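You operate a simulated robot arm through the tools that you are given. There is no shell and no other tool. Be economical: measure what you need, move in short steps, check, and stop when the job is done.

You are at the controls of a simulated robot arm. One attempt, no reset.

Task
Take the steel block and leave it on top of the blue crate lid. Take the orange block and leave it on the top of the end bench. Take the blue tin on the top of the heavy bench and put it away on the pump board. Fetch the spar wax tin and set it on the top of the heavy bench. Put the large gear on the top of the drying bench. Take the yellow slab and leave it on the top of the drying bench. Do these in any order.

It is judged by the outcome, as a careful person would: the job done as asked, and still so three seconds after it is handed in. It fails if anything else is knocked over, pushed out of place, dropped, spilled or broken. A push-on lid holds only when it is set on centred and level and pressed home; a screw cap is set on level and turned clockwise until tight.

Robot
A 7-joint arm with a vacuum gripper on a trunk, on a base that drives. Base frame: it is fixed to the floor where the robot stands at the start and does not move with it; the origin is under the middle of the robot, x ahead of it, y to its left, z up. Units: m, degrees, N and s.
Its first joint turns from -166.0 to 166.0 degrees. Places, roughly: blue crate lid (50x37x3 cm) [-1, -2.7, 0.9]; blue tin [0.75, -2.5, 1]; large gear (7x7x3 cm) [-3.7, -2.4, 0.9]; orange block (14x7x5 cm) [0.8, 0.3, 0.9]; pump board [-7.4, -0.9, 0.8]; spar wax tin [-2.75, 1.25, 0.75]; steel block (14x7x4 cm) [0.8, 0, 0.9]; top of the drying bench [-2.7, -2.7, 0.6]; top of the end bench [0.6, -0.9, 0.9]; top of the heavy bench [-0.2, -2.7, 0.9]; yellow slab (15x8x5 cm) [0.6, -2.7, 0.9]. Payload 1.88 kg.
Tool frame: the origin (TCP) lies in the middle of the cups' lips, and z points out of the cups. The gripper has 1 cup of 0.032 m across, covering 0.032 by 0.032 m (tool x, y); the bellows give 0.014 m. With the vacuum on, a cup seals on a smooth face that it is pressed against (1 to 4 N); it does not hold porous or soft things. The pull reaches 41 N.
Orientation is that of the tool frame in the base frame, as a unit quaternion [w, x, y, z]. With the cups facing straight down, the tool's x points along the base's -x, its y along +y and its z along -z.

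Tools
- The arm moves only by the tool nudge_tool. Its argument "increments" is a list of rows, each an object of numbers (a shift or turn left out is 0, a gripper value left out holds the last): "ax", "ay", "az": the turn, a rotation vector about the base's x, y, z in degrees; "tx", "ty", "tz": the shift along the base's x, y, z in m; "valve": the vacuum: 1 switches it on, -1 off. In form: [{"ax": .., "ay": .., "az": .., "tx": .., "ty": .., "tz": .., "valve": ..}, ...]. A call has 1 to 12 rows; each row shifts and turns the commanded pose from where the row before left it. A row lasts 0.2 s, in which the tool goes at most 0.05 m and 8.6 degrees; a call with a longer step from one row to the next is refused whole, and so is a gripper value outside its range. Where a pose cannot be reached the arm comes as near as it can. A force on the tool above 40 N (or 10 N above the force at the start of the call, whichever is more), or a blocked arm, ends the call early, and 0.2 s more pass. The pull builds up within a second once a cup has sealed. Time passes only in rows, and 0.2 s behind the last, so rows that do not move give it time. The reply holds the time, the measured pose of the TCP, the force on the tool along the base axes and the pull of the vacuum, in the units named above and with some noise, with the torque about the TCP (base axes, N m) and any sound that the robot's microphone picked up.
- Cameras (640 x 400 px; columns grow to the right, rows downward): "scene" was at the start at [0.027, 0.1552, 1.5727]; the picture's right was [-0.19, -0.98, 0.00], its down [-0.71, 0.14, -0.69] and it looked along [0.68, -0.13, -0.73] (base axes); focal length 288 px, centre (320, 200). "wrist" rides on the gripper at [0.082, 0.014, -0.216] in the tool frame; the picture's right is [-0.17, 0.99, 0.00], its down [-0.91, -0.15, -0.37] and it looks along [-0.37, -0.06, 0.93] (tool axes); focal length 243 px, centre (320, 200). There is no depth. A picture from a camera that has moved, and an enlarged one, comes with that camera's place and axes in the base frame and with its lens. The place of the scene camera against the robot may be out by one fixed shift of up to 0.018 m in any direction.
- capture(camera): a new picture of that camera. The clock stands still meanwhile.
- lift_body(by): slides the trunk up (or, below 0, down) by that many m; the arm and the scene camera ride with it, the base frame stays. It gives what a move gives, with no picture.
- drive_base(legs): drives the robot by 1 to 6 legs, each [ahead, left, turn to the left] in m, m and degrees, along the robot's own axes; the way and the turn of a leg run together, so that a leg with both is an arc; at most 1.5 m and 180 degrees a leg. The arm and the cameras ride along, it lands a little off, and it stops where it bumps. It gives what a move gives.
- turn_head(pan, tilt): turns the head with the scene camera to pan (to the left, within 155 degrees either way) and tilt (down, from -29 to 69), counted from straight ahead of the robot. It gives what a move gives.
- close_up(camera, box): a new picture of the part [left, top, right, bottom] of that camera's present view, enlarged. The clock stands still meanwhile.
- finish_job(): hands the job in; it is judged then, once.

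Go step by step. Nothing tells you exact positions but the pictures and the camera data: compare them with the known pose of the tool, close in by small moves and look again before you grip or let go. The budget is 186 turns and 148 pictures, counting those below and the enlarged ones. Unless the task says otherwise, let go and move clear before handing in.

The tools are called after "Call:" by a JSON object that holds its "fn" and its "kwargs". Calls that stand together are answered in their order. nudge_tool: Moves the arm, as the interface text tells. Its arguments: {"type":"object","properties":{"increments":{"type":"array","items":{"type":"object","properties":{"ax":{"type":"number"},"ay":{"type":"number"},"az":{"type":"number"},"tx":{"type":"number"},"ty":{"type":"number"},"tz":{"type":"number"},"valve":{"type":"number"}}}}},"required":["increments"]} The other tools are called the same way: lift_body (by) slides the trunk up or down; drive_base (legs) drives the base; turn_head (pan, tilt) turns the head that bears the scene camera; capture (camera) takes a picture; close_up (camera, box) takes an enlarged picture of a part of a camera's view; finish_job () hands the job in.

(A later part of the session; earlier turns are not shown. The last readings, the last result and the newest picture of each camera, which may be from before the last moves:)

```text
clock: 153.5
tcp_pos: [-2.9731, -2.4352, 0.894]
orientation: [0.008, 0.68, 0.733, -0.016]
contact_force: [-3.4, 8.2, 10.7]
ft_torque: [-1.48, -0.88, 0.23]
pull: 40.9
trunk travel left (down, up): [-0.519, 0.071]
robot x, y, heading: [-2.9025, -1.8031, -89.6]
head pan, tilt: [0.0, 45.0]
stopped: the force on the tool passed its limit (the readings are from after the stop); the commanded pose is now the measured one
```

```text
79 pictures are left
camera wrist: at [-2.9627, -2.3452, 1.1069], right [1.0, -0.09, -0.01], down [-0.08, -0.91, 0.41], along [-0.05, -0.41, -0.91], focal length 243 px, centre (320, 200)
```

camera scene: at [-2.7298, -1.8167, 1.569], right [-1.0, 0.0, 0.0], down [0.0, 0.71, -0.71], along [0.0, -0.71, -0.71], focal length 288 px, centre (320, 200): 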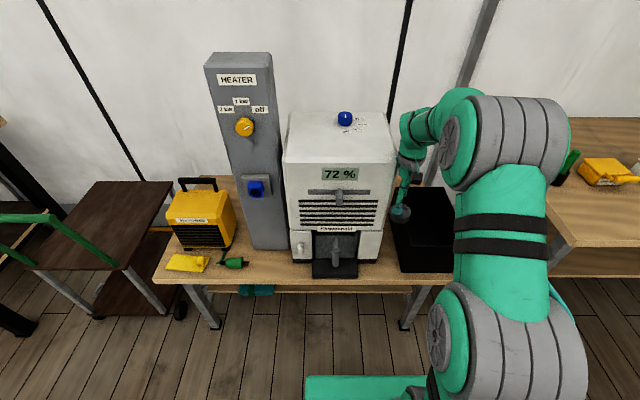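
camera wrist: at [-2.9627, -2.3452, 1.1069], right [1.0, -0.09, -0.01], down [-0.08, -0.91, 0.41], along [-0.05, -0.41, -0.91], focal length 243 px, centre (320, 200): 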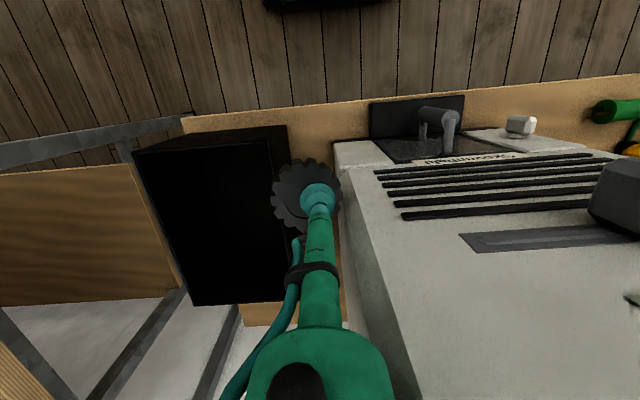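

The nudge was refused, so the drive happened with the gear still low; it is still held but stopped against the dehumidifier. I'll back it away slightly and raise it right now.

Call:
{"fn": "nudge_tool", "kwargs": {"increments": [{"tx": -0.012}, {"tx": -0.008, "tz": 0.01}, {"tz": 0.03}, {"tz": 0.04}, {"tz": 0.045}, {"tz": 0.045}, {"tz": 0.03}]}}

Call:
{"fn": "capture", "kwargs": {"camera": "scene"}}

Call:
{"fn": "capture", "kwargs": {"camera": "wrist"}}

```text
clock: 155.1
tcp_pos: [-2.9922, -2.4348, 1.0927]
orientation: [0.006, 0.679, 0.734, -0.014]
contact_force: [0.2, -0.1, -1.9]
ft_torque: [0.01, 0.14, 0.0]
pull: 41.3
trunk travel left (down, up): [-0.519, 0.071]
robot x, y, heading: [-2.9034, -1.8024, -89.8]
head pan, tilt: [0.0, 45.0]
```

```text
78 pictures are left
camera scene: at [-2.7293, -1.8187, 1.5692], right [-1.0, 0.0, 0.0], down [0.0, 0.71, -0.71], along [0.0, -0.71, -0.71], focal length 288 px, centre (320, 200)
```

scene: 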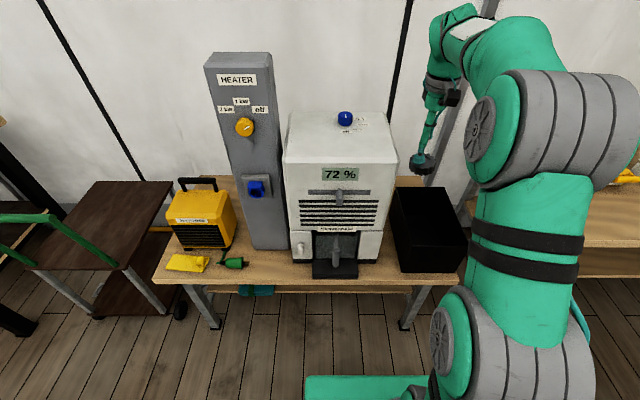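

```text
77 pictures are left
camera wrist: at [-2.9816, -2.3459, 1.3048], right [1.0, -0.09, -0.01], down [-0.08, -0.91, 0.4], along [-0.04, -0.4, -0.92], focal length 243 px, centre (320, 200)
```

wrist: 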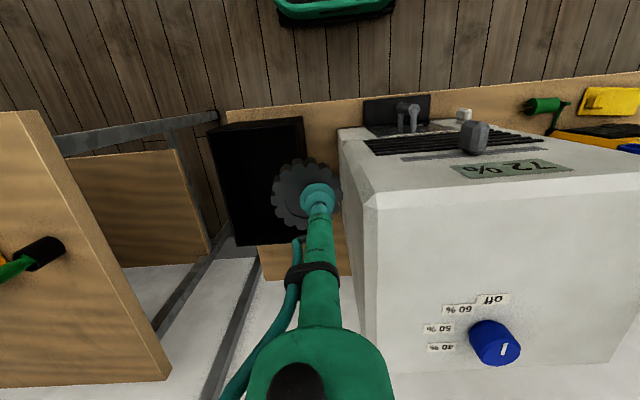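

The bin, dehumidifier and cabinet appear unmoved, and the gear still holds. Now I'll retract the gear toward me and only then drive left.

Call:
{"fn": "nudge_tool", "kwargs": {"increments": [{"ty": 0.045}, {"ty": 0.045}, {"ty": 0.045}, {"ty": 0.045}, {"ty": 0.02, "tx": 0.03}, {"tx": 0.04}, {"tx": 0.02}]}}

```text
clock: 156.7
tcp_pos: [-2.9022, -2.2351, 1.0924]
orientation: [0.006, 0.679, 0.734, -0.016]
contact_force: [-0.8, -0.1, -1.6]
ft_torque: [-0.01, 0.12, 0.01]
pull: 40.4
trunk travel left (down, up): [-0.519, 0.071]
robot x, y, heading: [-2.9001, -1.8086, -89.7]
head pan, tilt: [0.0, 45.0]
```

Call:
{"fn": "drive_base", "kwargs": {"legs": [[0, 0.36, 0]]}}

Call:
{"fn": "lift_body", "kwargs": {"by": -0.26}}

Call:
{"fn": "turn_head", "kwargs": {"pan": 20, "tilt": 45}}

Call:
{"fn": "capture", "kwargs": {"camera": "scene"}}

Call:
{"fn": "capture", "kwargs": {"camera": "wrist"}}

```text
clock: 159.0
tcp_pos: [-2.5426, -2.2346, 1.0922]
orientation: [0.006, 0.679, 0.734, -0.016]
contact_force: [0.6, -0.4, -1.1]
ft_torque: [0.01, 0.09, -0.02]
pull: 40.4
trunk travel left (down, up): [-0.519, 0.071]
robot x, y, heading: [-2.5439, -1.8054, -89.8]
head pan, tilt: [0.0, 45.0]
```

```text
clock: 161.7
tcp_pos: [-2.5437, -2.2342, 0.8317]
orientation: [0.006, 0.68, 0.733, -0.015]
contact_force: [0.2, 0.0, -1.8]
ft_torque: [0.04, 0.06, -0.02]
pull: 40.7
trunk travel left (down, up): [-0.259, 0.331]
robot x, y, heading: [-2.5431, -1.8066, -89.8]
head pan, tilt: [0.0, 45.0]
```

```text
clock: 162.5
tcp_pos: [-2.5421, -2.2349, 0.8329]
orientation: [0.007, 0.68, 0.733, -0.015]
contact_force: [-0.6, 0.0, -1.8]
ft_torque: [-0.03, 0.09, -0.01]
pull: 40.2
trunk travel left (down, up): [-0.259, 0.331]
robot x, y, heading: [-2.5425, -1.8027, -89.8]
head pan, tilt: [20.0, 45.0]
```

```text
76 pictures are left
camera scene: at [-2.3421, -1.8121, 1.3092], right [-0.94, -0.35, 0.0], down [-0.24, 0.66, -0.71], along [0.24, -0.66, -0.71], focal length 288 px, centre (320, 200)
```

scene: 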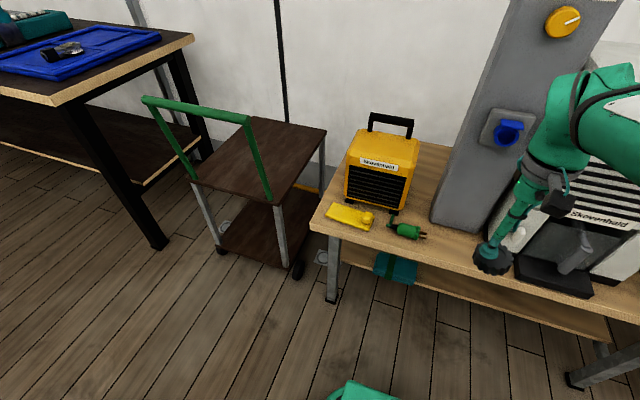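

```text
75 pictures are left
camera wrist: at [-2.5318, -2.1448, 1.0448], right [1.0, -0.09, -0.01], down [-0.08, -0.91, 0.4], along [-0.04, -0.4, -0.91], focal length 243 px, centre (320, 200)
```

wrist: 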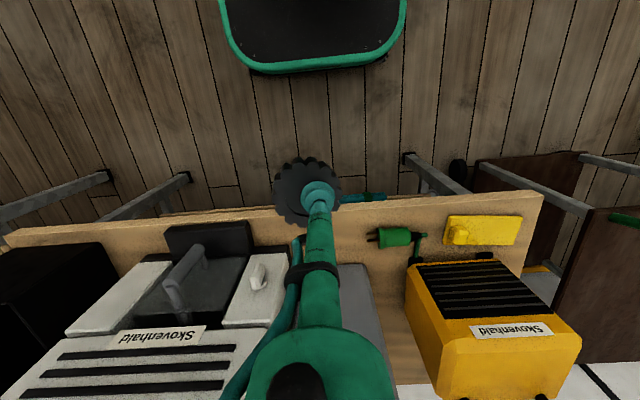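

Plan: gear at (−2.56, −2.40), between the plug and the dehumidifier, with the tool leaned back a few degrees so the wrist keeps clear of the cabinet's blue socket.

Call:
{"fn": "nudge_tool", "kwargs": {"increments": [{"ax": -4}, {"tx": -0.01, "ty": -0.04}, {"tx": -0.007, "ty": -0.04}, {"ty": -0.04}, {"ty": -0.04}, {"tz": -0.045}, {"tz": -0.045}, {"tz": -0.03}]}}

Call:
{"fn": "capture", "kwargs": {"camera": "scene"}}

Call:
{"fn": "capture", "kwargs": {"camera": "wrist"}}

```text
clock: 164.3
tcp_pos: [-2.5617, -2.3946, 0.7102]
orientation: [0.029, 0.678, 0.733, -0.041]
contact_force: [0.0, -0.3, -1.7]
ft_torque: [-0.03, 0.08, 0.02]
pull: 40.8
trunk travel left (down, up): [-0.259, 0.331]
robot x, y, heading: [-2.5459, -1.8008, -89.6]
head pan, tilt: [20.0, 45.0]
```

```text
74 pictures are left
camera scene: at [-2.342, -1.8119, 1.3092], right [-0.94, -0.35, 0.0], down [-0.24, 0.66, -0.71], along [0.24, -0.66, -0.71], focal length 288 px, centre (320, 200)
```

scene: 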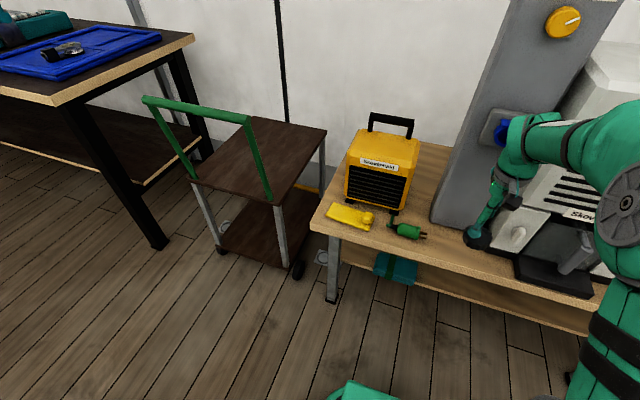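

```text
73 pictures are left
camera wrist: at [-2.5498, -2.2904, 0.9168], right [1.0, -0.09, 0.0], down [-0.08, -0.88, 0.47], along [-0.04, -0.47, -0.88], focal length 243 px, centre (320, 200)
```

wrist: 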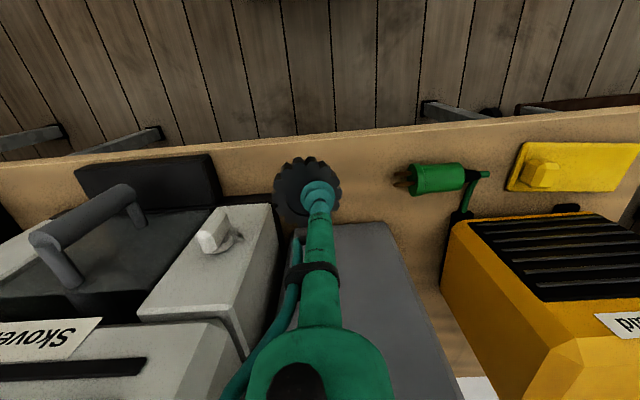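

A bit close to the white housing; shifting 2 cm toward the plug side and lowering.

Call:
{"fn": "nudge_tool", "kwargs": {"increments": [{"tx": 0.02}, {"tz": -0.03}, {"tz": -0.015}]}}

Call:
{"fn": "close_up", "kwargs": {"camera": "scene", "box": [380, 80, 600, 300]}}

Call:
{"fn": "capture", "kwargs": {"camera": "wrist"}}

```text
clock: 165.1
tcp_pos: [-2.5399, -2.394, 0.6661]
orientation: [0.031, 0.679, 0.733, -0.041]
contact_force: [-0.9, -0.6, -1.8]
ft_torque: [0.01, 0.08, -0.04]
pull: 40.5
trunk travel left (down, up): [-0.259, 0.331]
robot x, y, heading: [-2.544, -1.8032, -89.7]
head pan, tilt: [20.0, 45.0]
```

```text
1.82 times, centred on (490, 190) of scene
camera zoom: at [-2.342, -1.812, 1.3092], right [-0.94, -0.35, 0.0], down [-0.24, 0.66, -0.71], along [0.24, -0.66, -0.71], focal length 524 px, centre (11, 218)
```

zoom: 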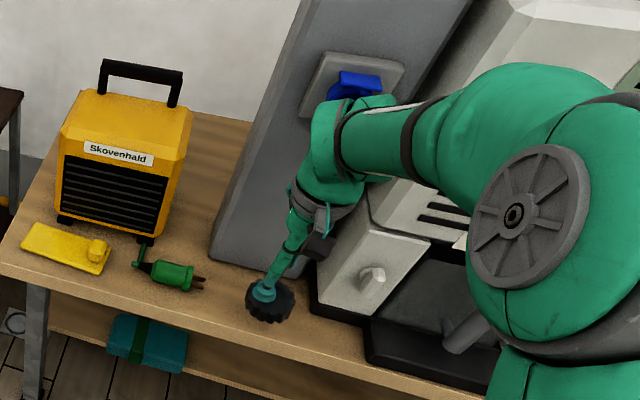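

```text
71 pictures are left
camera wrist: at [-2.5282, -2.2906, 0.8722], right [1.0, -0.09, 0.0], down [-0.08, -0.88, 0.47], along [-0.04, -0.46, -0.88], focal length 243 px, centre (320, 200)
```

wrist: 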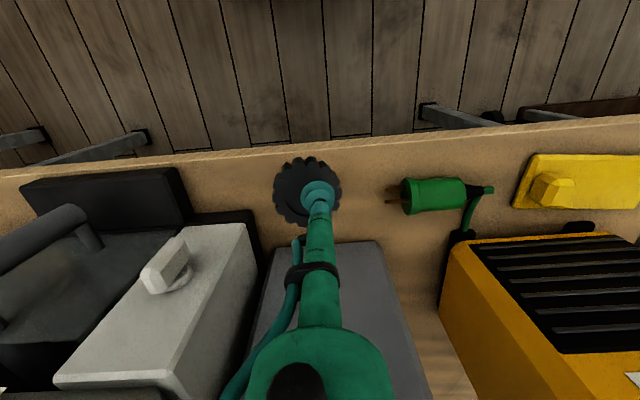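

Good clearance on both sides. Lowering in small steps.

Call:
{"fn": "nudge_tool", "kwargs": {"increments": [{"ty": -0.006, "tz": -0.025}, {"tz": -0.015}, {"tz": -0.006}, {"tz": -0.003}, {"tz": -0.003}]}}

Call:
{"fn": "close_up", "kwargs": {"camera": "scene", "box": [380, 80, 600, 300]}}

```text
clock: 166.3
tcp_pos: [-2.5407, -2.4041, 0.6198]
orientation: [0.034, 0.678, 0.733, -0.044]
contact_force: [-9.5, -6.0, 32.3]
ft_torque: [0.37, -0.37, 0.01]
pull: 40.6
trunk travel left (down, up): [-0.259, 0.331]
robot x, y, heading: [-2.5395, -1.8036, -89.8]
head pan, tilt: [20.0, 45.0]
```

```text
1.82 times, centred on (490, 190) of scene
camera zoom: at [-2.3427, -1.8106, 1.3097], right [-0.94, -0.35, 0.0], down [-0.24, 0.66, -0.71], along [0.24, -0.66, -0.71], focal length 524 px, centre (11, 218)
```

zoom: 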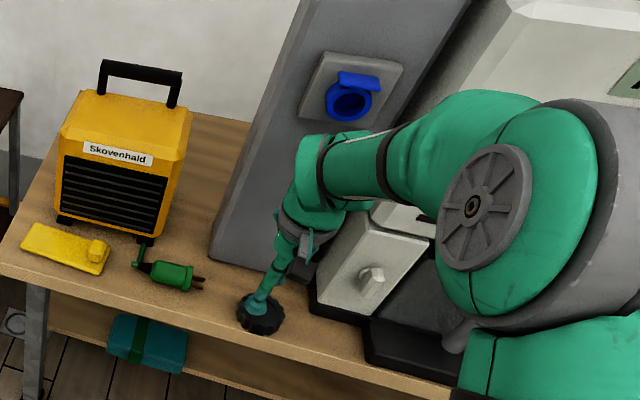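

It touches on its tilted edge. I'll raise slightly, bring the tool back closer to vertical and lower again.

Call:
{"fn": "nudge_tool", "kwargs": {"increments": [{"tz": 0.012}, {"ax": 2.5}, {"ax": 2.5}, {}]}}

Call:
{"fn": "close_up", "kwargs": {"camera": "scene", "box": [420, 180, 540, 280]}}

```text
clock: 167.3
tcp_pos: [-2.5404, -2.4, 0.6263]
orientation: [-0.001, 0.68, 0.734, -0.008]
contact_force: [-0.2, -0.9, -1.8]
ft_torque: [0.04, 0.03, -0.03]
pull: 41.1
trunk travel left (down, up): [-0.259, 0.331]
robot x, y, heading: [-2.5427, -1.804, -89.5]
head pan, tilt: [20.0, 45.0]
```

```text
4.00 times, centred on (480, 230) of scene
camera zoom: at [-2.342, -1.8121, 1.3092], right [-0.94, -0.35, 0.0], down [-0.24, 0.66, -0.71], along [0.24, -0.66, -0.71], focal length 1152 px, centre (-320, 80)
```

zoom: 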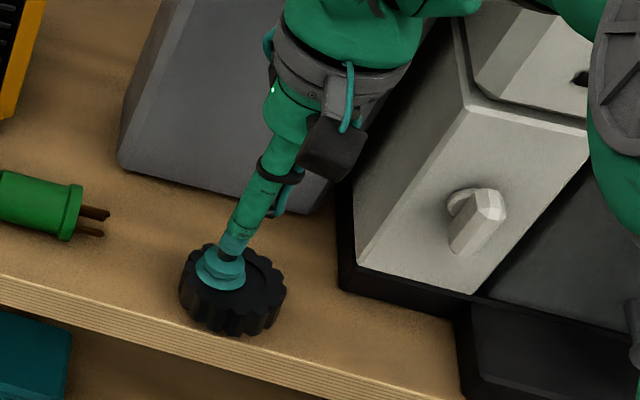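

The cup sits off-centre on the gear after that drag, so the gear is closer to the bench edge than I thought. Shifting it 2 cm inward before setting it down.

Call:
{"fn": "nudge_tool", "kwargs": {"increments": [{"tz": 0.006}, {"ty": -0.01}, {"ty": -0.01}, {}]}}

Call:
{"fn": "close_up", "kwargs": {"camera": "scene", "box": [420, 180, 540, 280]}}

Call:
{"fn": "close_up", "kwargs": {"camera": "wrist", "box": [200, 100, 440, 250]}}

```text
clock: 168.3
tcp_pos: [-2.5397, -2.4092, 0.6325]
orientation: [-0.002, 0.679, 0.735, -0.008]
contact_force: [0.1, -0.6, -1.9]
ft_torque: [0.05, 0.08, 0.02]
pull: 40.8
trunk travel left (down, up): [-0.259, 0.331]
robot x, y, heading: [-2.5447, -1.8011, -89.8]
head pan, tilt: [20.0, 45.0]
```

```text
4.00 times, centred on (480, 230) of scene
camera zoom: at [-2.3421, -1.8016, 1.3091], right [-0.94, -0.35, 0.0], down [-0.24, 0.66, -0.71], along [0.24, -0.67, -0.7], focal length 1152 px, centre (-320, 80)
```

zoom: 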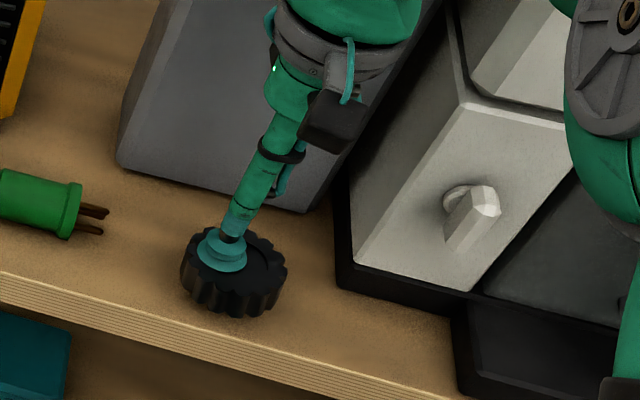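

```text
2.67 times, centred on (320, 175) of wrist
camera zoom: at [-2.5291, -2.324, 0.8476], right [1.0, -0.09, -0.01], down [-0.08, -0.92, 0.38], along [-0.04, -0.38, -0.92], focal length 647 px, centre (320, 267)
```

zoom: 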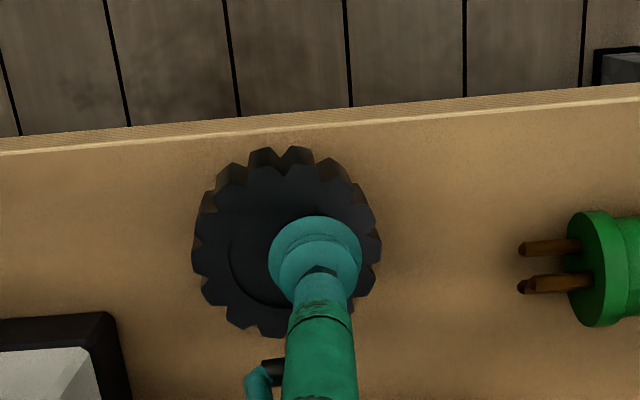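

The scene camera's pose shifted slightly, which hints the wrist is leaning on the cabinet. I'll ease back 8 mm and check.

Call:
{"fn": "nudge_tool", "kwargs": {"increments": [{"ty": 0.005}, {"ty": 0.004}, {}]}}

Call:
{"fn": "close_up", "kwargs": {"camera": "scene", "box": [420, 80, 580, 280]}}

```text
clock: 169.1
tcp_pos: [-2.5397, -2.41, 0.6318]
orientation: [-0.001, 0.68, 0.733, -0.008]
contact_force: [0.6, -0.3, -1.7]
ft_torque: [0.08, 0.06, 0.01]
pull: 41.1
trunk travel left (down, up): [-0.259, 0.331]
robot x, y, heading: [-2.5426, -1.8029, -89.6]
head pan, tilt: [20.0, 45.0]
```

```text
2.00 times, centred on (500, 180) of scene
camera zoom: at [-2.3419, -1.8111, 1.3091], right [-0.94, -0.35, 0.0], down [-0.24, 0.66, -0.71], along [0.24, -0.66, -0.71], focal length 576 px, centre (-40, 240)
```

zoom: 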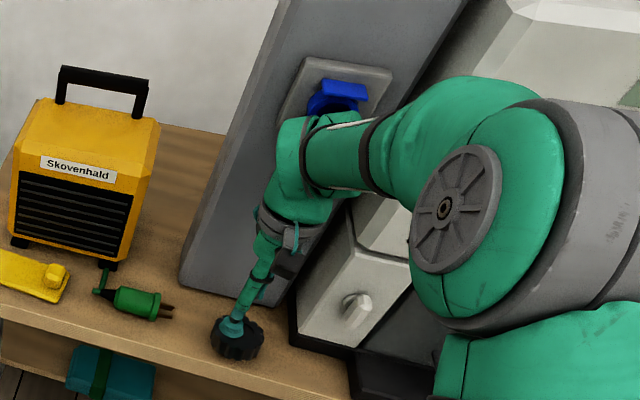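

Confirmed, that was light contact; now it's free. Back another 3 mm and set the gear down here.

Call:
{"fn": "nudge_tool", "kwargs": {"increments": [{"ty": 0.003}, {"tz": -0.008}, {"tz": -0.004}, {"tz": -0.003}, {"tz": -0.003}, {}]}}

Call:
{"fn": "close_up", "kwargs": {"camera": "scene", "box": [420, 180, 540, 280]}}

```text
clock: 170.5
tcp_pos: [-2.542, -2.4107, 0.6177]
orientation: [0.004, 0.679, 0.734, -0.012]
contact_force: [-5.5, 0.1, 26.7]
ft_torque: [-0.11, -0.4, -0.05]
pull: 40.9
trunk travel left (down, up): [-0.259, 0.331]
robot x, y, heading: [-2.54, -1.8054, -89.7]
head pan, tilt: [20.0, 45.0]
```

```text
4.00 times, centred on (480, 230) of scene
camera zoom: at [-2.3424, -1.8104, 1.3096], right [-0.94, -0.35, 0.0], down [-0.24, 0.66, -0.71], along [0.24, -0.66, -0.71], focal length 1152 px, centre (-320, 80)
```

zoom: 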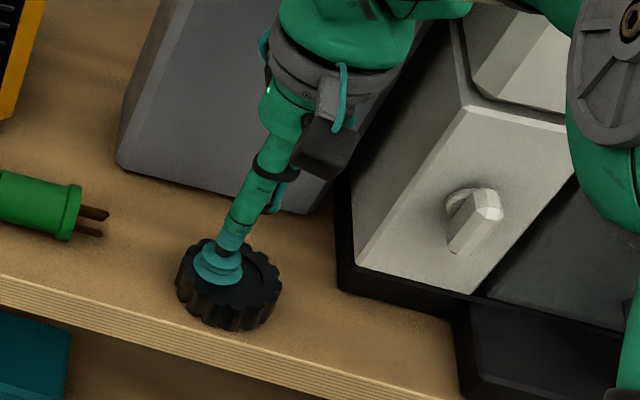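

The gear's front is right at the bench edge. I'll lift slightly, lean the wrist back, and move it 2 cm further in.

Call:
{"fn": "nudge_tool", "kwargs": {"increments": [{"tz": 0.012}, {"ax": -3}, {"ax": -3}, {"ty": -0.01}, {"ty": -0.01}, {}]}}

Call:
{"fn": "close_up", "kwargs": {"camera": "scene", "box": [420, 180, 540, 280]}}

```text
clock: 171.9
tcp_pos: [-2.5402, -2.4274, 0.6271]
orientation: [0.036, 0.678, 0.733, -0.048]
contact_force: [-0.4, -0.3, -1.5]
ft_torque: [0.04, 0.04, -0.01]
pull: 41.1
trunk travel left (down, up): [-0.259, 0.331]
robot x, y, heading: [-2.5381, -1.8053, -89.4]
head pan, tilt: [20.0, 45.0]
```

```text
4.00 times, centred on (480, 230) of scene
camera zoom: at [-2.342, -1.8121, 1.3092], right [-0.94, -0.35, 0.0], down [-0.24, 0.66, -0.71], along [0.24, -0.66, -0.71], focal length 1152 px, centre (-320, 80)
```

zoom: 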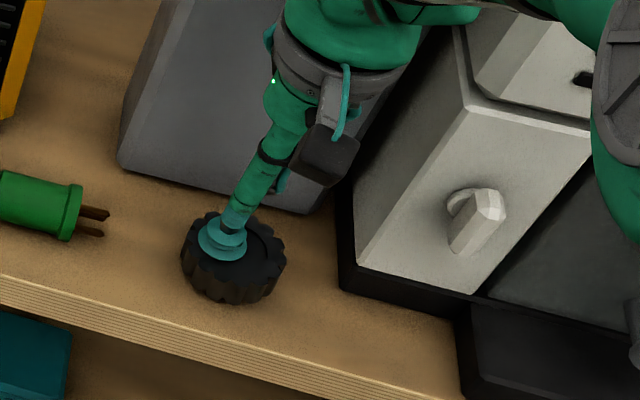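

No pushing now and the gear is well inside the edge. Lowering to contact.

Call:
{"fn": "nudge_tool", "kwargs": {"increments": [{"tz": -0.005}, {"tz": -0.003}, {"tz": -0.003}, {"tz": -0.002}, {}]}}

Call:
{"fn": "close_up", "kwargs": {"camera": "scene", "box": [420, 180, 540, 280]}}

```text
clock: 173.1
tcp_pos: [-2.542, -2.4317, 0.6178]
orientation: [0.038, 0.678, 0.732, -0.05]
contact_force: [-5.9, -5.8, 25.8]
ft_torque: [0.47, -0.35, 0.02]
pull: 40.6
trunk travel left (down, up): [-0.259, 0.331]
robot x, y, heading: [-2.5425, -1.8019, -89.6]
head pan, tilt: [20.0, 45.0]
```

```text
4.00 times, centred on (480, 230) of scene
camera zoom: at [-2.3424, -1.8109, 1.3095], right [-0.94, -0.35, 0.0], down [-0.24, 0.66, -0.71], along [0.24, -0.66, -0.71], focal length 1152 px, centre (-320, 80)
```

zoom: 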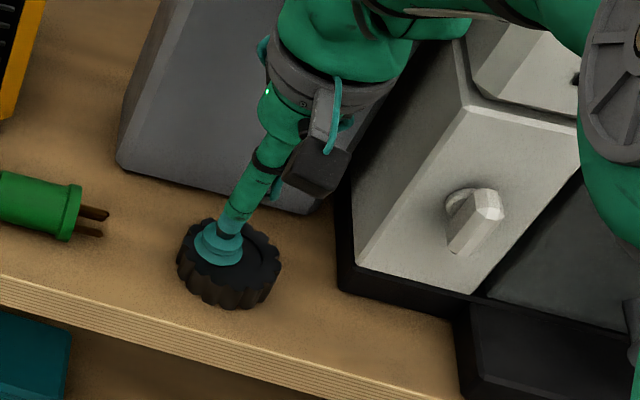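

Gear is essentially flat on the bench. Releasing and retreating up and toward me.

Call:
{"fn": "nudge_tool", "kwargs": {"increments": [{"tz": 0.004}, {"valve": -1}, {}, {}, {"tz": 0.005}, {"tz": 0.02, "ty": 0.005}, {"tz": 0.035, "ty": 0.015}, {"tz": 0.035, "ty": 0.025}, {"ty": 0.045}, {"ty": 0.045}, {"ty": 0.03}]}}

Call:
{"fn": "close_up", "kwargs": {"camera": "scene", "box": [380, 80, 600, 300]}}

```text
clock: 175.5
tcp_pos: [-2.5413, -2.2608, 0.7114]
orientation: [0.036, 0.679, 0.732, -0.047]
contact_force: [0.5, 0.0, -0.4]
ft_torque: [0.02, 0.0, 0.01]
pull: 0.1
trunk travel left (down, up): [-0.259, 0.331]
robot x, y, heading: [-2.5409, -1.8028, -89.6]
head pan, tilt: [20.0, 45.0]
```

```text
1.82 times, centred on (490, 190) of scene
camera zoom: at [-2.3421, -1.8124, 1.3092], right [-0.94, -0.35, 0.0], down [-0.24, 0.66, -0.71], along [0.24, -0.66, -0.71], focal length 524 px, centre (11, 218)
```

zoom: 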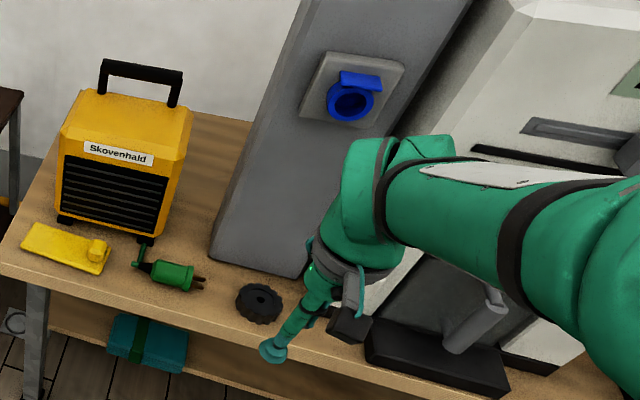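

The gear lies flat and safe. Leveling the tool, raising the trunk, and driving around to the white table for the spar wax tin.

Call:
{"fn": "nudge_tool", "kwargs": {"increments": [{"ax": 3.4, "ty": 0.03}, {"ax": 3.3, "ty": 0.03}, {}]}}

Call:
{"fn": "lift_body", "kwargs": {"by": 0.28}}

Call:
{"fn": "drive_base", "kwargs": {"legs": [[-0.2, 0, 0], [0, 1.5, 0], [0, 0.67, 0], [0, 0, 179]]}}

Call:
{"fn": "turn_head", "kwargs": {"pan": 0, "tilt": 30}}

Call:
{"fn": "capture", "kwargs": {"camera": "scene"}}

```text
clock: 176.3
tcp_pos: [-2.542, -2.2034, 0.7124]
orientation: [-0.004, 0.679, 0.734, -0.005]
contact_force: [0.2, -1.1, -0.3]
ft_torque: [0.03, 0.02, -0.02]
pull: 0.1
trunk travel left (down, up): [-0.259, 0.331]
robot x, y, heading: [-2.5415, -1.8013, -89.8]
head pan, tilt: [20.0, 45.0]
```

```text
clock: 179.2
tcp_pos: [-2.5424, -2.2026, 0.9923]
orientation: [-0.004, 0.68, 0.734, -0.005]
contact_force: [0.3, 0.6, 0.6]
ft_torque: [0.01, 0.0, 0.0]
pull: 0.1
trunk travel left (down, up): [-0.539, 0.051]
robot x, y, heading: [-2.5372, -1.8025, -89.7]
head pan, tilt: [20.0, 45.0]
```

```text
clock: 198.4
tcp_pos: [-0.3433, -1.2099, 0.9915]
orientation: [-0.004, 0.716, -0.698, 0.005]
contact_force: [-0.3, 0.4, -1.0]
ft_torque: [-0.02, 0.0, 0.01]
pull: 0.1
trunk travel left (down, up): [-0.539, 0.051]
robot x, y, heading: [-0.3648, -1.6107, 87.2]
head pan, tilt: [20.0, 45.0]
```

```text
clock: 199.2
tcp_pos: [-0.3431, -1.2117, 0.9917]
orientation: [-0.005, 0.716, -0.698, 0.004]
contact_force: [0.2, 0.5, 0.5]
ft_torque: [0.0, 0.04, 0.03]
pull: 0.0
trunk travel left (down, up): [-0.539, 0.051]
robot x, y, heading: [-0.3633, -1.6114, 87.4]
head pan, tilt: [0.0, 30.0]
```

```text
61 pictures are left
camera scene: at [-0.5176, -1.5655, 1.6118], right [1.0, -0.05, 0.0], down [-0.02, -0.5, -0.87], along [0.04, 0.86, -0.5], focal length 288 px, centre (320, 200)
```

scene: 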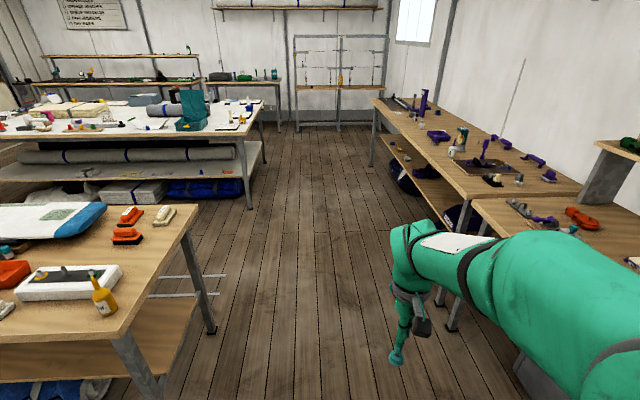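

Path is clear: go north between the benches, then left along the aisle to the white table.

Call:
{"fn": "drive_base", "kwargs": {"legs": [[1.5, 0, 2.6], [0.45, 0, 0], [0, 1.5, 0], [0, 0.85, 0]]}}

Call:
{"fn": "turn_head", "kwargs": {"pan": -5, "tilt": 40}}

Call:
{"fn": "capture", "kwargs": {"camera": "scene"}}

```text
clock: 219.9
tcp_pos: [-2.65, 0.7509, 0.993]
orientation: [-0.004, 0.73, -0.683, 0.004]
contact_force: [0.3, -0.6, 0.0]
ft_torque: [0.03, 0.0, 0.0]
pull: 0.0
trunk travel left (down, up): [-0.539, 0.051]
robot x, y, heading: [-2.6528, 0.3513, 89.7]
head pan, tilt: [0.0, 30.0]
```

```text
clock: 220.7
tcp_pos: [-2.6501, 0.7511, 0.9926]
orientation: [-0.005, 0.73, -0.683, 0.004]
contact_force: [-0.6, -0.5, -0.5]
ft_torque: [0.02, -0.03, -0.04]
pull: 0.0
trunk travel left (down, up): [-0.539, 0.051]
robot x, y, heading: [-2.6558, 0.3514, 89.7]
head pan, tilt: [-5.0, 40.0]
```

```text
60 pictures are left
camera scene: at [-2.8019, 0.3838, 1.5965], right [1.0, -0.09, 0.0], down [-0.06, -0.64, -0.77], along [0.07, 0.76, -0.64], focal length 288 px, centre (320, 200)
```

scene: 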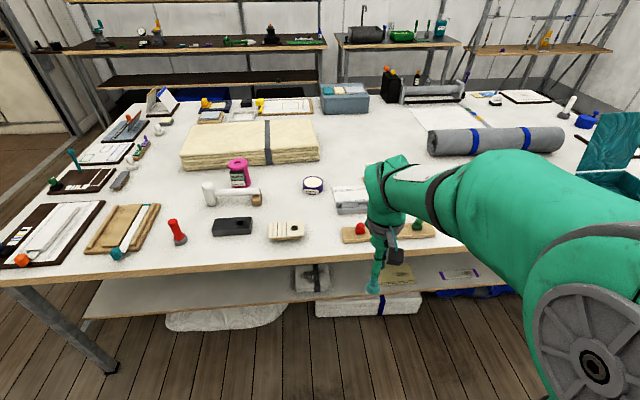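

I'll zoom in to find the spar wax tin.

Call:
{"fn": "close_up", "kwargs": {"camera": "scene", "box": [190, 140, 450, 300]}}

```text
2.46 times, centred on (320, 220) of scene
camera zoom: at [-2.8019, 0.3838, 1.5965], right [1.0, -0.09, 0.0], down [-0.06, -0.64, -0.77], along [0.07, 0.76, -0.64], focal length 709 px, centre (320, 151)
```

zoom: 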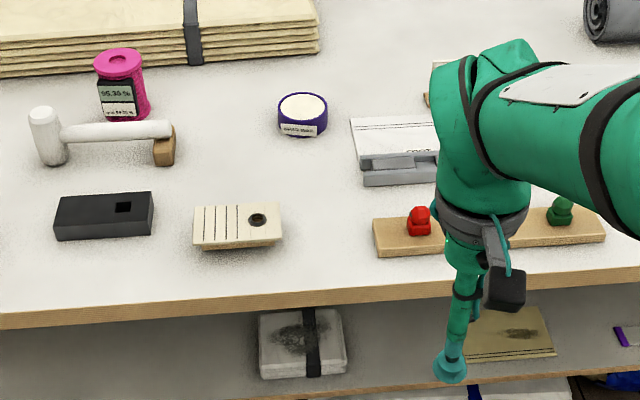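

The tin with a purple body and white lid at about (−2.74, 1.36) matches. I'll move closer and look with the wrist camera.

Call:
{"fn": "drive_base", "kwargs": {"legs": [[0.25, 0.05, 0]]}}

Call:
{"fn": "nudge_tool", "kwargs": {"increments": [{"tz": 0.04}, {"tz": 0.04}, {"ty": 0.045}, {"ty": 0.045}, {"ty": 0.045}, {"ty": 0.045}]}}

Call:
{"fn": "capture", "kwargs": {"camera": "wrist"}}

```text
clock: 222.5
tcp_pos: [-2.6972, 0.9993, 0.9929]
orientation: [-0.004, 0.729, -0.684, 0.003]
contact_force: [0.0, -0.5, 0.2]
ft_torque: [0.0, -0.01, 0.0]
pull: 0.0
trunk travel left (down, up): [-0.539, 0.051]
robot x, y, heading: [-2.7045, 0.5987, 89.5]
head pan, tilt: [-5.0, 40.0]
```

```text
clock: 223.9
tcp_pos: [-2.6966, 1.1791, 1.0714]
orientation: [-0.003, 0.729, -0.684, 0.004]
contact_force: [-0.4, 0.0, 0.4]
ft_torque: [-0.03, 0.02, -0.01]
pull: 0.1
trunk travel left (down, up): [-0.539, 0.051]
robot x, y, heading: [-2.7047, 0.5972, 89.6]
head pan, tilt: [-5.0, 40.0]
```

```text
58 pictures are left
camera wrist: at [-2.7065, 1.0968, 1.286], right [-0.99, 0.1, -0.01], down [0.09, 0.92, 0.38], along [0.05, 0.37, -0.93], focal length 243 px, centre (320, 200)
```

wrist: 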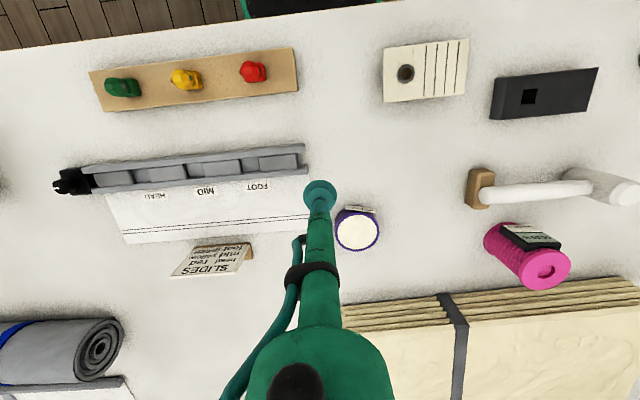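

Tin top at about (−2.746, 1.306, 0.914). Moving above it and taking a close look.

Call:
{"fn": "nudge_tool", "kwargs": {"increments": [{"tx": -0.02, "ty": 0.04}, {"tx": -0.02, "ty": 0.03, "tz": -0.02}, {"tx": -0.009, "ty": 0.03, "tz": -0.03}, {"ty": 0.027, "tz": -0.03}, {"tz": -0.02}]}}

Call:
{"fn": "close_up", "kwargs": {"camera": "wrist", "box": [240, 130, 400, 230]}}

Call:
{"fn": "close_up", "kwargs": {"camera": "scene", "box": [260, 150, 360, 230]}}

```text
clock: 225.1
tcp_pos: [-2.7459, 1.3099, 0.9715]
orientation: [-0.003, 0.73, -0.684, 0.005]
contact_force: [0.0, 0.0, -0.3]
ft_torque: [-0.04, -0.02, 0.02]
pull: 0.0
trunk travel left (down, up): [-0.539, 0.051]
robot x, y, heading: [-2.6996, 0.5985, 89.5]
head pan, tilt: [-5.0, 40.0]
```

```text
4.00 times, centred on (320, 180) of wrist
camera zoom: at [-2.7572, 1.2254, 1.1874], right [-0.99, 0.1, -0.01], down [0.09, 0.92, 0.38], along [0.05, 0.37, -0.93], focal length 970 px, centre (320, 280)
```

zoom: 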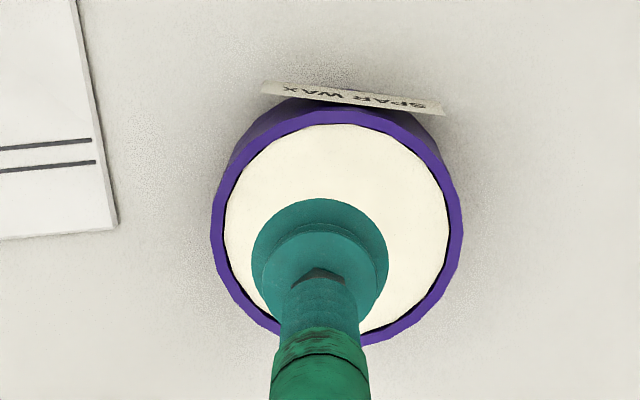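

```text
5.00 times, centred on (310, 190) of scene
camera zoom: at [-2.8491, 0.6327, 1.5965], right [1.0, -0.1, 0.0], down [-0.06, -0.64, -0.77], along [0.07, 0.76, -0.64], focal length 1440 px, centre (370, 250)
```

zoom: 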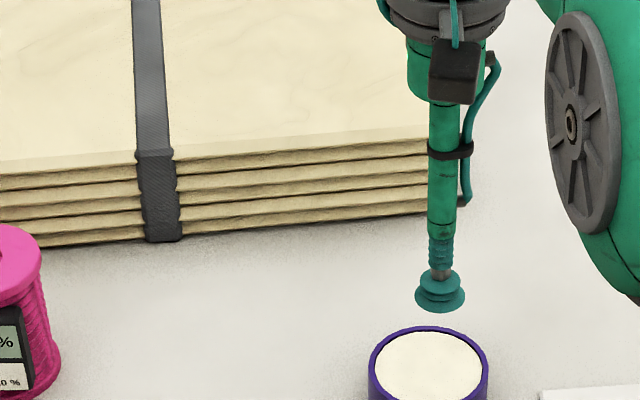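

It reads "SPAR WAX". I'll centre over the cream top (−5, +9 mm) and press very gently with vacuum to see if it seals.

Call:
{"fn": "nudge_tool", "kwargs": {"increments": [{"tx": -0.005, "ty": 0.009, "tz": -0.03, "valve": 1}, {"tz": -0.015}, {"tz": -0.005}, {"tz": -0.003}, {"tz": -0.003}, {}]}}

Call:
{"fn": "close_up", "kwargs": {"camera": "wrist", "box": [240, 130, 400, 230]}}

```text
clock: 226.5
tcp_pos: [-2.7514, 1.3156, 0.9161]
orientation: [-0.005, 0.73, -0.684, 0.004]
contact_force: [-0.4, 0.3, 0.3]
ft_torque: [-0.03, 0.03, -0.02]
pull: 0.1
trunk travel left (down, up): [-0.539, 0.051]
robot x, y, heading: [-2.6994, 0.6012, 89.3]
head pan, tilt: [-5.0, 40.0]
```

```text
4.00 times, centred on (320, 180) of wrist
camera zoom: at [-2.7606, 1.2328, 1.1318], right [-0.99, 0.1, -0.01], down [0.09, 0.92, 0.38], along [0.05, 0.37, -0.93], focal length 970 px, centre (320, 280)
```

zoom: 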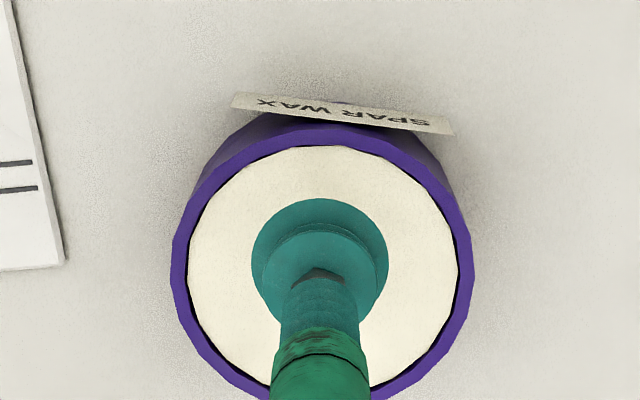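

Centred; not yet touching. Continuing down in 2 mm steps.

Call:
{"fn": "nudge_tool", "kwargs": {"increments": [{"tz": -0.003}, {"tz": -0.003}, {"tz": -0.002}, {}]}}

```text
clock: 227.5
tcp_pos: [-2.7531, 1.317, 0.9085]
orientation: [-0.004, 0.73, -0.684, 0.005]
contact_force: [0.8, 0.7, 0.2]
ft_torque: [0.01, 0.0, 0.04]
pull: 0.1
trunk travel left (down, up): [-0.539, 0.051]
robot x, y, heading: [-2.7056, 0.5967, 89.4]
head pan, tilt: [-5.0, 40.0]
```

Call:
{"fn": "nudge_tool", "kwargs": {"increments": [{"tz": -0.002}, {"tz": -0.002}, {"tz": -0.002}, {"tz": -0.002}]}}

```text
clock: 228.5
tcp_pos: [-2.7513, 1.3154, 0.8996]
orientation: [-0.005, 0.73, -0.684, 0.004]
contact_force: [-0.2, 0.6, 0.0]
ft_torque: [-0.01, -0.01, 0.01]
pull: 0.0
trunk travel left (down, up): [-0.539, 0.051]
robot x, y, heading: [-2.6993, 0.6001, 89.8]
head pan, tilt: [-5.0, 40.0]
```

Call:
{"fn": "nudge_tool", "kwargs": {"increments": [{"tz": -0.002}, {"tz": -0.002}, {"tz": -0.002}, {"tz": -0.002}]}}

Call:
{"fn": "close_up", "kwargs": {"camera": "wrist", "box": [240, 130, 400, 230]}}

```text
clock: 229.5
tcp_pos: [-2.7522, 1.3158, 0.8932]
orientation: [-0.004, 0.729, -0.684, 0.004]
contact_force: [-0.3, -0.6, 0.4]
ft_torque: [0.01, 0.0, 0.02]
pull: 0.0
trunk travel left (down, up): [-0.539, 0.051]
robot x, y, heading: [-2.7037, 0.6001, 89.8]
head pan, tilt: [-5.0, 40.0]
```

```text
4.00 times, centred on (320, 180) of wrist
camera zoom: at [-2.761, 1.2325, 1.1082], right [-0.99, 0.1, -0.01], down [0.09, 0.92, 0.38], along [0.05, 0.37, -0.93], focal length 970 px, centre (320, 280)
```

zoom: 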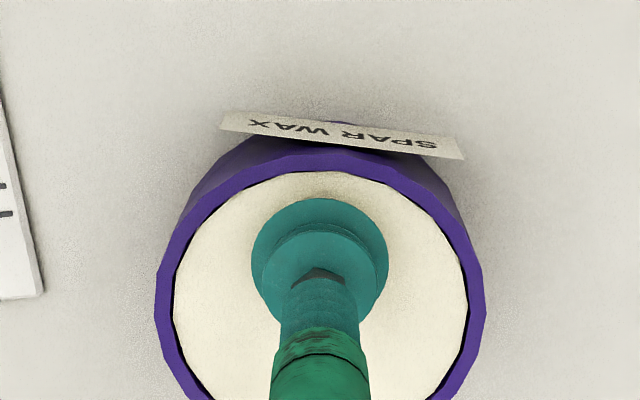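

The rim is about level with the cup now. I'll recentre 10 mm further in and keep lowering gently.

Call:
{"fn": "nudge_tool", "kwargs": {"increments": [{"tz": 0.006}, {"ty": 0.01}, {"tz": -0.006}, {"tz": -0.002}, {"tz": -0.002}, {"tz": -0.002}, {}]}}

```text
clock: 231.1
tcp_pos: [-2.7514, 1.3237, 0.8854]
orientation: [-0.005, 0.73, -0.684, 0.004]
contact_force: [0.1, -0.2, 0.0]
ft_torque: [0.01, 0.07, 0.01]
pull: 41.0
trunk travel left (down, up): [-0.539, 0.051]
robot x, y, heading: [-2.701, 0.6004, 89.7]
head pan, tilt: [-5.0, 40.0]
```

Sealed with 41 N. Lifting slowly and checking the whole tin comes along.

Call:
{"fn": "nudge_tool", "kwargs": {"increments": [{"tz": -0.002}, {}, {"tz": 0.005}, {"tz": 0.015}, {"tz": 0.03}, {}]}}

Call:
{"fn": "close_up", "kwargs": {"camera": "scene", "box": [260, 150, 360, 230]}}

```text
clock: 232.5
tcp_pos: [-2.7516, 1.3245, 0.9342]
orientation: [-0.005, 0.73, -0.684, 0.004]
contact_force: [0.4, -0.3, -4.5]
ft_torque: [-0.03, 0.02, -0.04]
pull: 40.8
trunk travel left (down, up): [-0.539, 0.051]
robot x, y, heading: [-2.701, 0.5996, 89.7]
head pan, tilt: [-5.0, 40.0]
```

```text
5.00 times, centred on (310, 190) of scene
camera zoom: at [-2.8491, 0.6323, 1.5964], right [1.0, -0.1, 0.0], down [-0.06, -0.64, -0.77], along [0.07, 0.76, -0.64], focal length 1440 px, centre (370, 250)
```

zoom: 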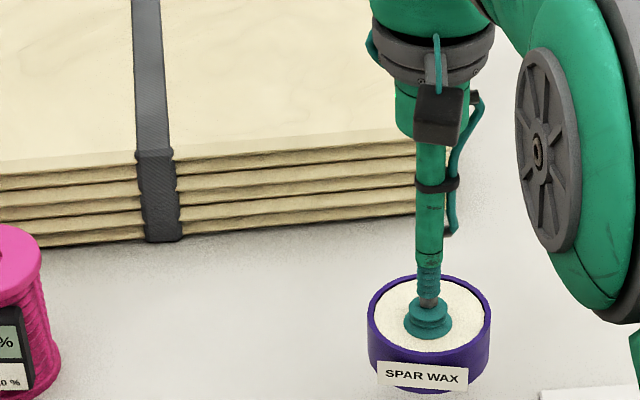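

The full tin is held (about 0.45 kg). Raising and retracting toward me.

Call:
{"fn": "nudge_tool", "kwargs": {"increments": [{"tz": 0.045}, {"tz": 0.045}, {"tz": 0.04}, {"ty": -0.045}, {"ty": -0.045}, {"ty": -0.045}, {"ty": -0.045}, {"ty": -0.045}, {"ty": -0.045}, {"ty": -0.03}, {"tx": 0.045}]}}

```text
clock: 234.9
tcp_pos: [-2.7062, 1.0261, 1.0655]
orientation: [-0.003, 0.73, -0.684, 0.004]
contact_force: [0.8, 0.0, -5.3]
ft_torque: [0.0, 0.01, 0.0]
pull: 40.7
trunk travel left (down, up): [-0.539, 0.051]
robot x, y, heading: [-2.7034, 0.6014, 89.7]
head pan, tilt: [-5.0, 40.0]
```

Driving back to the heavy bench's left end.

Call:
{"fn": "drive_base", "kwargs": {"legs": [[-0.27, 0, 0], [0, -1.5, 0], [0, -0.83, 0], [-1.5, 0, 0], [-0.45, 0, 0]]}}

```text
clock: 257.0
tcp_pos: [-0.4261, -1.185, 1.0655]
orientation: [-0.004, 0.723, -0.691, 0.004]
contact_force: [0.3, -0.6, -4.6]
ft_torque: [-0.05, 0.04, -0.01]
pull: 40.6
trunk travel left (down, up): [-0.539, 0.051]
robot x, y, heading: [-0.4294, -1.6147, 88.5]
head pan, tilt: [-5.0, 40.0]
```

Call:
{"fn": "drive_base", "kwargs": {"legs": [[0, 0, -178.5], [0.27, 0, 0], [0, 0.95, 0]]}}

Call:
{"fn": "turn_head", "kwargs": {"pan": 10, "tilt": 48}}

Call:
{"fn": "capture", "kwargs": {"camera": "scene"}}

```text
clock: 270.7
tcp_pos: [0.5356, -2.302, 1.0659]
orientation: [-0.004, 0.679, 0.734, -0.004]
contact_force: [0.3, 0.0, -5.1]
ft_torque: [0.03, -0.02, -0.03]
pull: 40.6
trunk travel left (down, up): [-0.539, 0.051]
robot x, y, heading: [0.521, -1.8751, -90.0]
head pan, tilt: [-5.0, 40.0]
```

```text
clock: 271.5
tcp_pos: [0.5358, -2.3006, 1.0646]
orientation: [-0.005, 0.679, 0.734, -0.004]
contact_force: [-0.7, -0.5, -4.1]
ft_torque: [0.03, -0.01, 0.01]
pull: 40.8
trunk travel left (down, up): [-0.539, 0.051]
robot x, y, heading: [0.5228, -1.8744, -89.5]
head pan, tilt: [10.0, 48.0]
```

```text
52 pictures are left
camera scene: at [0.7112, -1.8841, 1.585], right [-0.98, -0.18, 0.0], down [-0.13, 0.73, -0.67], along [0.12, -0.66, -0.74], focal length 288 px, centre (320, 200)
```

scene: 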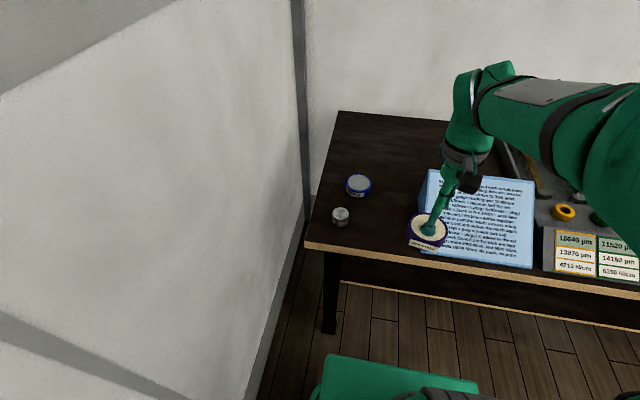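

The spot where the slab lay, about (0.57, −2.69), is free for the spar wax tin. Driving slightly in and moving over it.

Call:
{"fn": "drive_base", "kwargs": {"legs": [[0.08, 0.02, -0.5]]}}

Call:
{"fn": "nudge_tool", "kwargs": {"increments": [{"tz": 0.04, "tx": 0.02}, {"tz": 0.02, "tx": 0.02}, {"ty": -0.045}, {"ty": -0.045}, {"ty": -0.045}, {"ty": -0.045}, {"ty": -0.045}, {"ty": -0.045}, {"ty": -0.04}]}}

Call:
{"fn": "capture", "kwargs": {"camera": "wrist"}}

```text
clock: 272.6
tcp_pos: [0.5535, -2.3796, 1.0655]
orientation: [-0.005, 0.681, 0.732, -0.005]
contact_force: [-0.9, 0.3, -3.0]
ft_torque: [0.04, -0.01, -0.05]
pull: 40.4
trunk travel left (down, up): [-0.539, 0.051]
robot x, y, heading: [0.5455, -1.9527, -90.0]
head pan, tilt: [10.0, 48.0]
```

```text
clock: 274.6
tcp_pos: [0.5948, -2.6895, 1.1225]
orientation: [-0.006, 0.682, 0.732, -0.003]
contact_force: [0.6, -1.3, -4.8]
ft_torque: [0.13, -0.01, 0.04]
pull: 40.6
trunk travel left (down, up): [-0.539, 0.051]
robot x, y, heading: [0.5478, -1.9514, -90.0]
head pan, tilt: [10.0, 48.0]
```

```text
51 pictures are left
camera wrist: at [0.6067, -2.6077, 1.339], right [1.0, -0.09, -0.01], down [-0.08, -0.92, 0.37], along [-0.05, -0.37, -0.93], focal length 243 px, centre (320, 200)
```

wrist: 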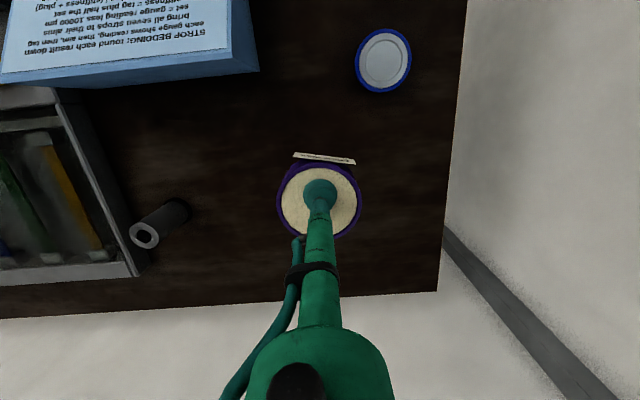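

Clear below. Lowering.

Call:
{"fn": "nudge_tool", "kwargs": {"increments": [{"tz": -0.045}, {"tz": -0.045}, {"tz": -0.045}, {"tz": -0.03}, {"tz": -0.015}, {"tz": -0.008}, {"tz": -0.004}]}}

```text
clock: 276.2
tcp_pos: [0.5956, -2.6905, 0.935]
orientation: [-0.003, 0.681, 0.732, -0.005]
contact_force: [0.2, 1.6, 0.3]
ft_torque: [-0.08, -0.09, 0.0]
pull: 40.8
trunk travel left (down, up): [-0.539, 0.051]
robot x, y, heading: [0.5439, -1.9519, -90.3]
head pan, tilt: [10.0, 48.0]
```

Call:
{"fn": "nudge_tool", "kwargs": {"increments": [{"tz": -0.002}, {}]}}

```text
clock: 276.8
tcp_pos: [0.594, -2.6902, 0.9343]
orientation: [-0.003, 0.682, 0.731, -0.006]
contact_force: [-3.2, 3.8, 10.3]
ft_torque: [-0.2, -0.18, -0.07]
pull: 40.8
trunk travel left (down, up): [-0.539, 0.051]
robot x, y, heading: [0.5469, -1.9528, -90.2]
head pan, tilt: [10.0, 48.0]
```

Firmly resting. Releasing and rising; then look at the blue tin.

Call:
{"fn": "nudge_tool", "kwargs": {"increments": [{"tz": 0.001, "valve": -1}, {}, {}, {"tz": 0.01}, {"tz": 0.03}, {"tz": 0.045}, {"tz": 0.04, "ty": 0.02}, {"ty": 0.04, "tx": 0.01}]}}

Call:
{"fn": "capture", "kwargs": {"camera": "wrist"}}

```text
clock: 278.6
tcp_pos: [0.6045, -2.6286, 1.0581]
orientation: [-0.004, 0.681, 0.732, -0.005]
contact_force: [-0.6, -0.3, 0.1]
ft_torque: [0.03, 0.02, -0.01]
pull: 0.0
trunk travel left (down, up): [-0.539, 0.051]
robot x, y, heading: [0.545, -1.9553, -90.1]
head pan, tilt: [10.0, 48.0]
```

```text
50 pictures are left
camera wrist: at [0.616, -2.5453, 1.2732], right [1.0, -0.09, -0.01], down [-0.08, -0.92, 0.38], along [-0.05, -0.37, -0.93], focal length 243 px, centre (320, 200)
```

wrist: 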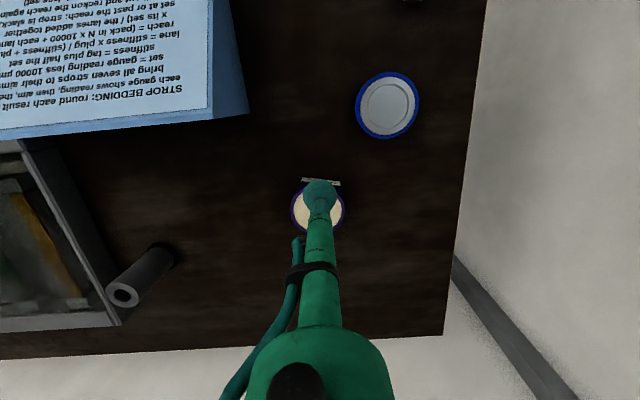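

Blue tin near (0.70, −2.56). Moving above and taking a close-up.

Call:
{"fn": "nudge_tool", "kwargs": {"increments": [{"tx": 0.04, "ty": 0.02}, {"tx": 0.04, "ty": 0.02}, {"tx": 0.015, "ty": 0.02, "tz": -0.02}, {"ty": 0.01, "tz": -0.03}]}}

Call:
{"fn": "close_up", "kwargs": {"camera": "wrist", "box": [240, 100, 400, 200]}}

Call:
{"fn": "close_up", "kwargs": {"camera": "scene", "box": [310, 150, 410, 230]}}

```text
clock: 279.6
tcp_pos: [0.6983, -2.5594, 1.0072]
orientation: [-0.005, 0.682, 0.731, -0.005]
contact_force: [-0.8, 0.2, -0.6]
ft_torque: [-0.02, 0.0, -0.01]
pull: 0.0
trunk travel left (down, up): [-0.539, 0.051]
robot x, y, heading: [0.5468, -1.9556, -90.0]
head pan, tilt: [10.0, 48.0]
```

```text
4.00 times, centred on (320, 150) of wrist
camera zoom: at [0.7095, -2.4761, 1.223], right [1.0, -0.1, -0.01], down [-0.08, -0.92, 0.38], along [-0.05, -0.37, -0.93], focal length 970 px, centre (320, 400)
```

zoom: 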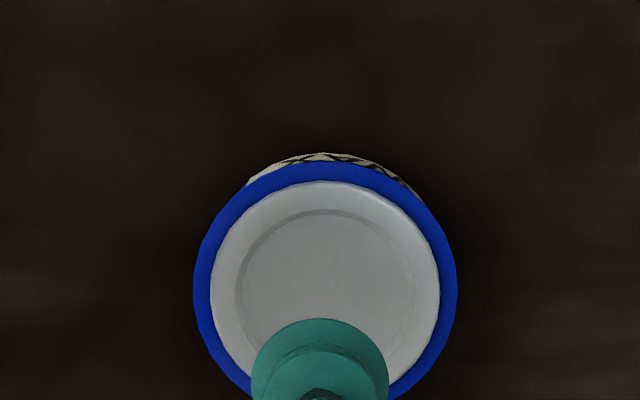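

```text
5.00 times, centred on (360, 190) of scene
camera zoom: at [0.7316, -1.9648, 1.585], right [-0.99, -0.17, 0.0], down [-0.13, 0.73, -0.67], along [0.12, -0.66, -0.74], focal length 1440 px, centre (120, 250)
```

zoom: 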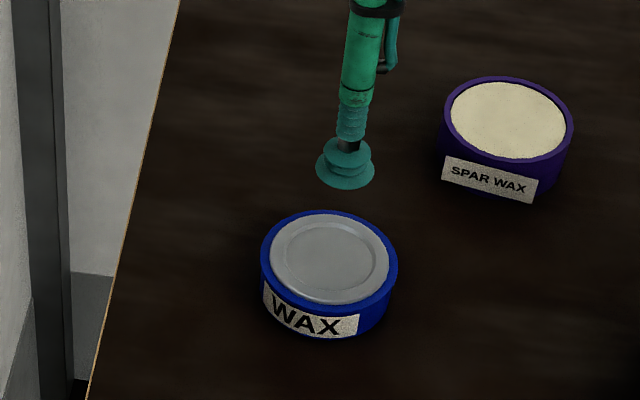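

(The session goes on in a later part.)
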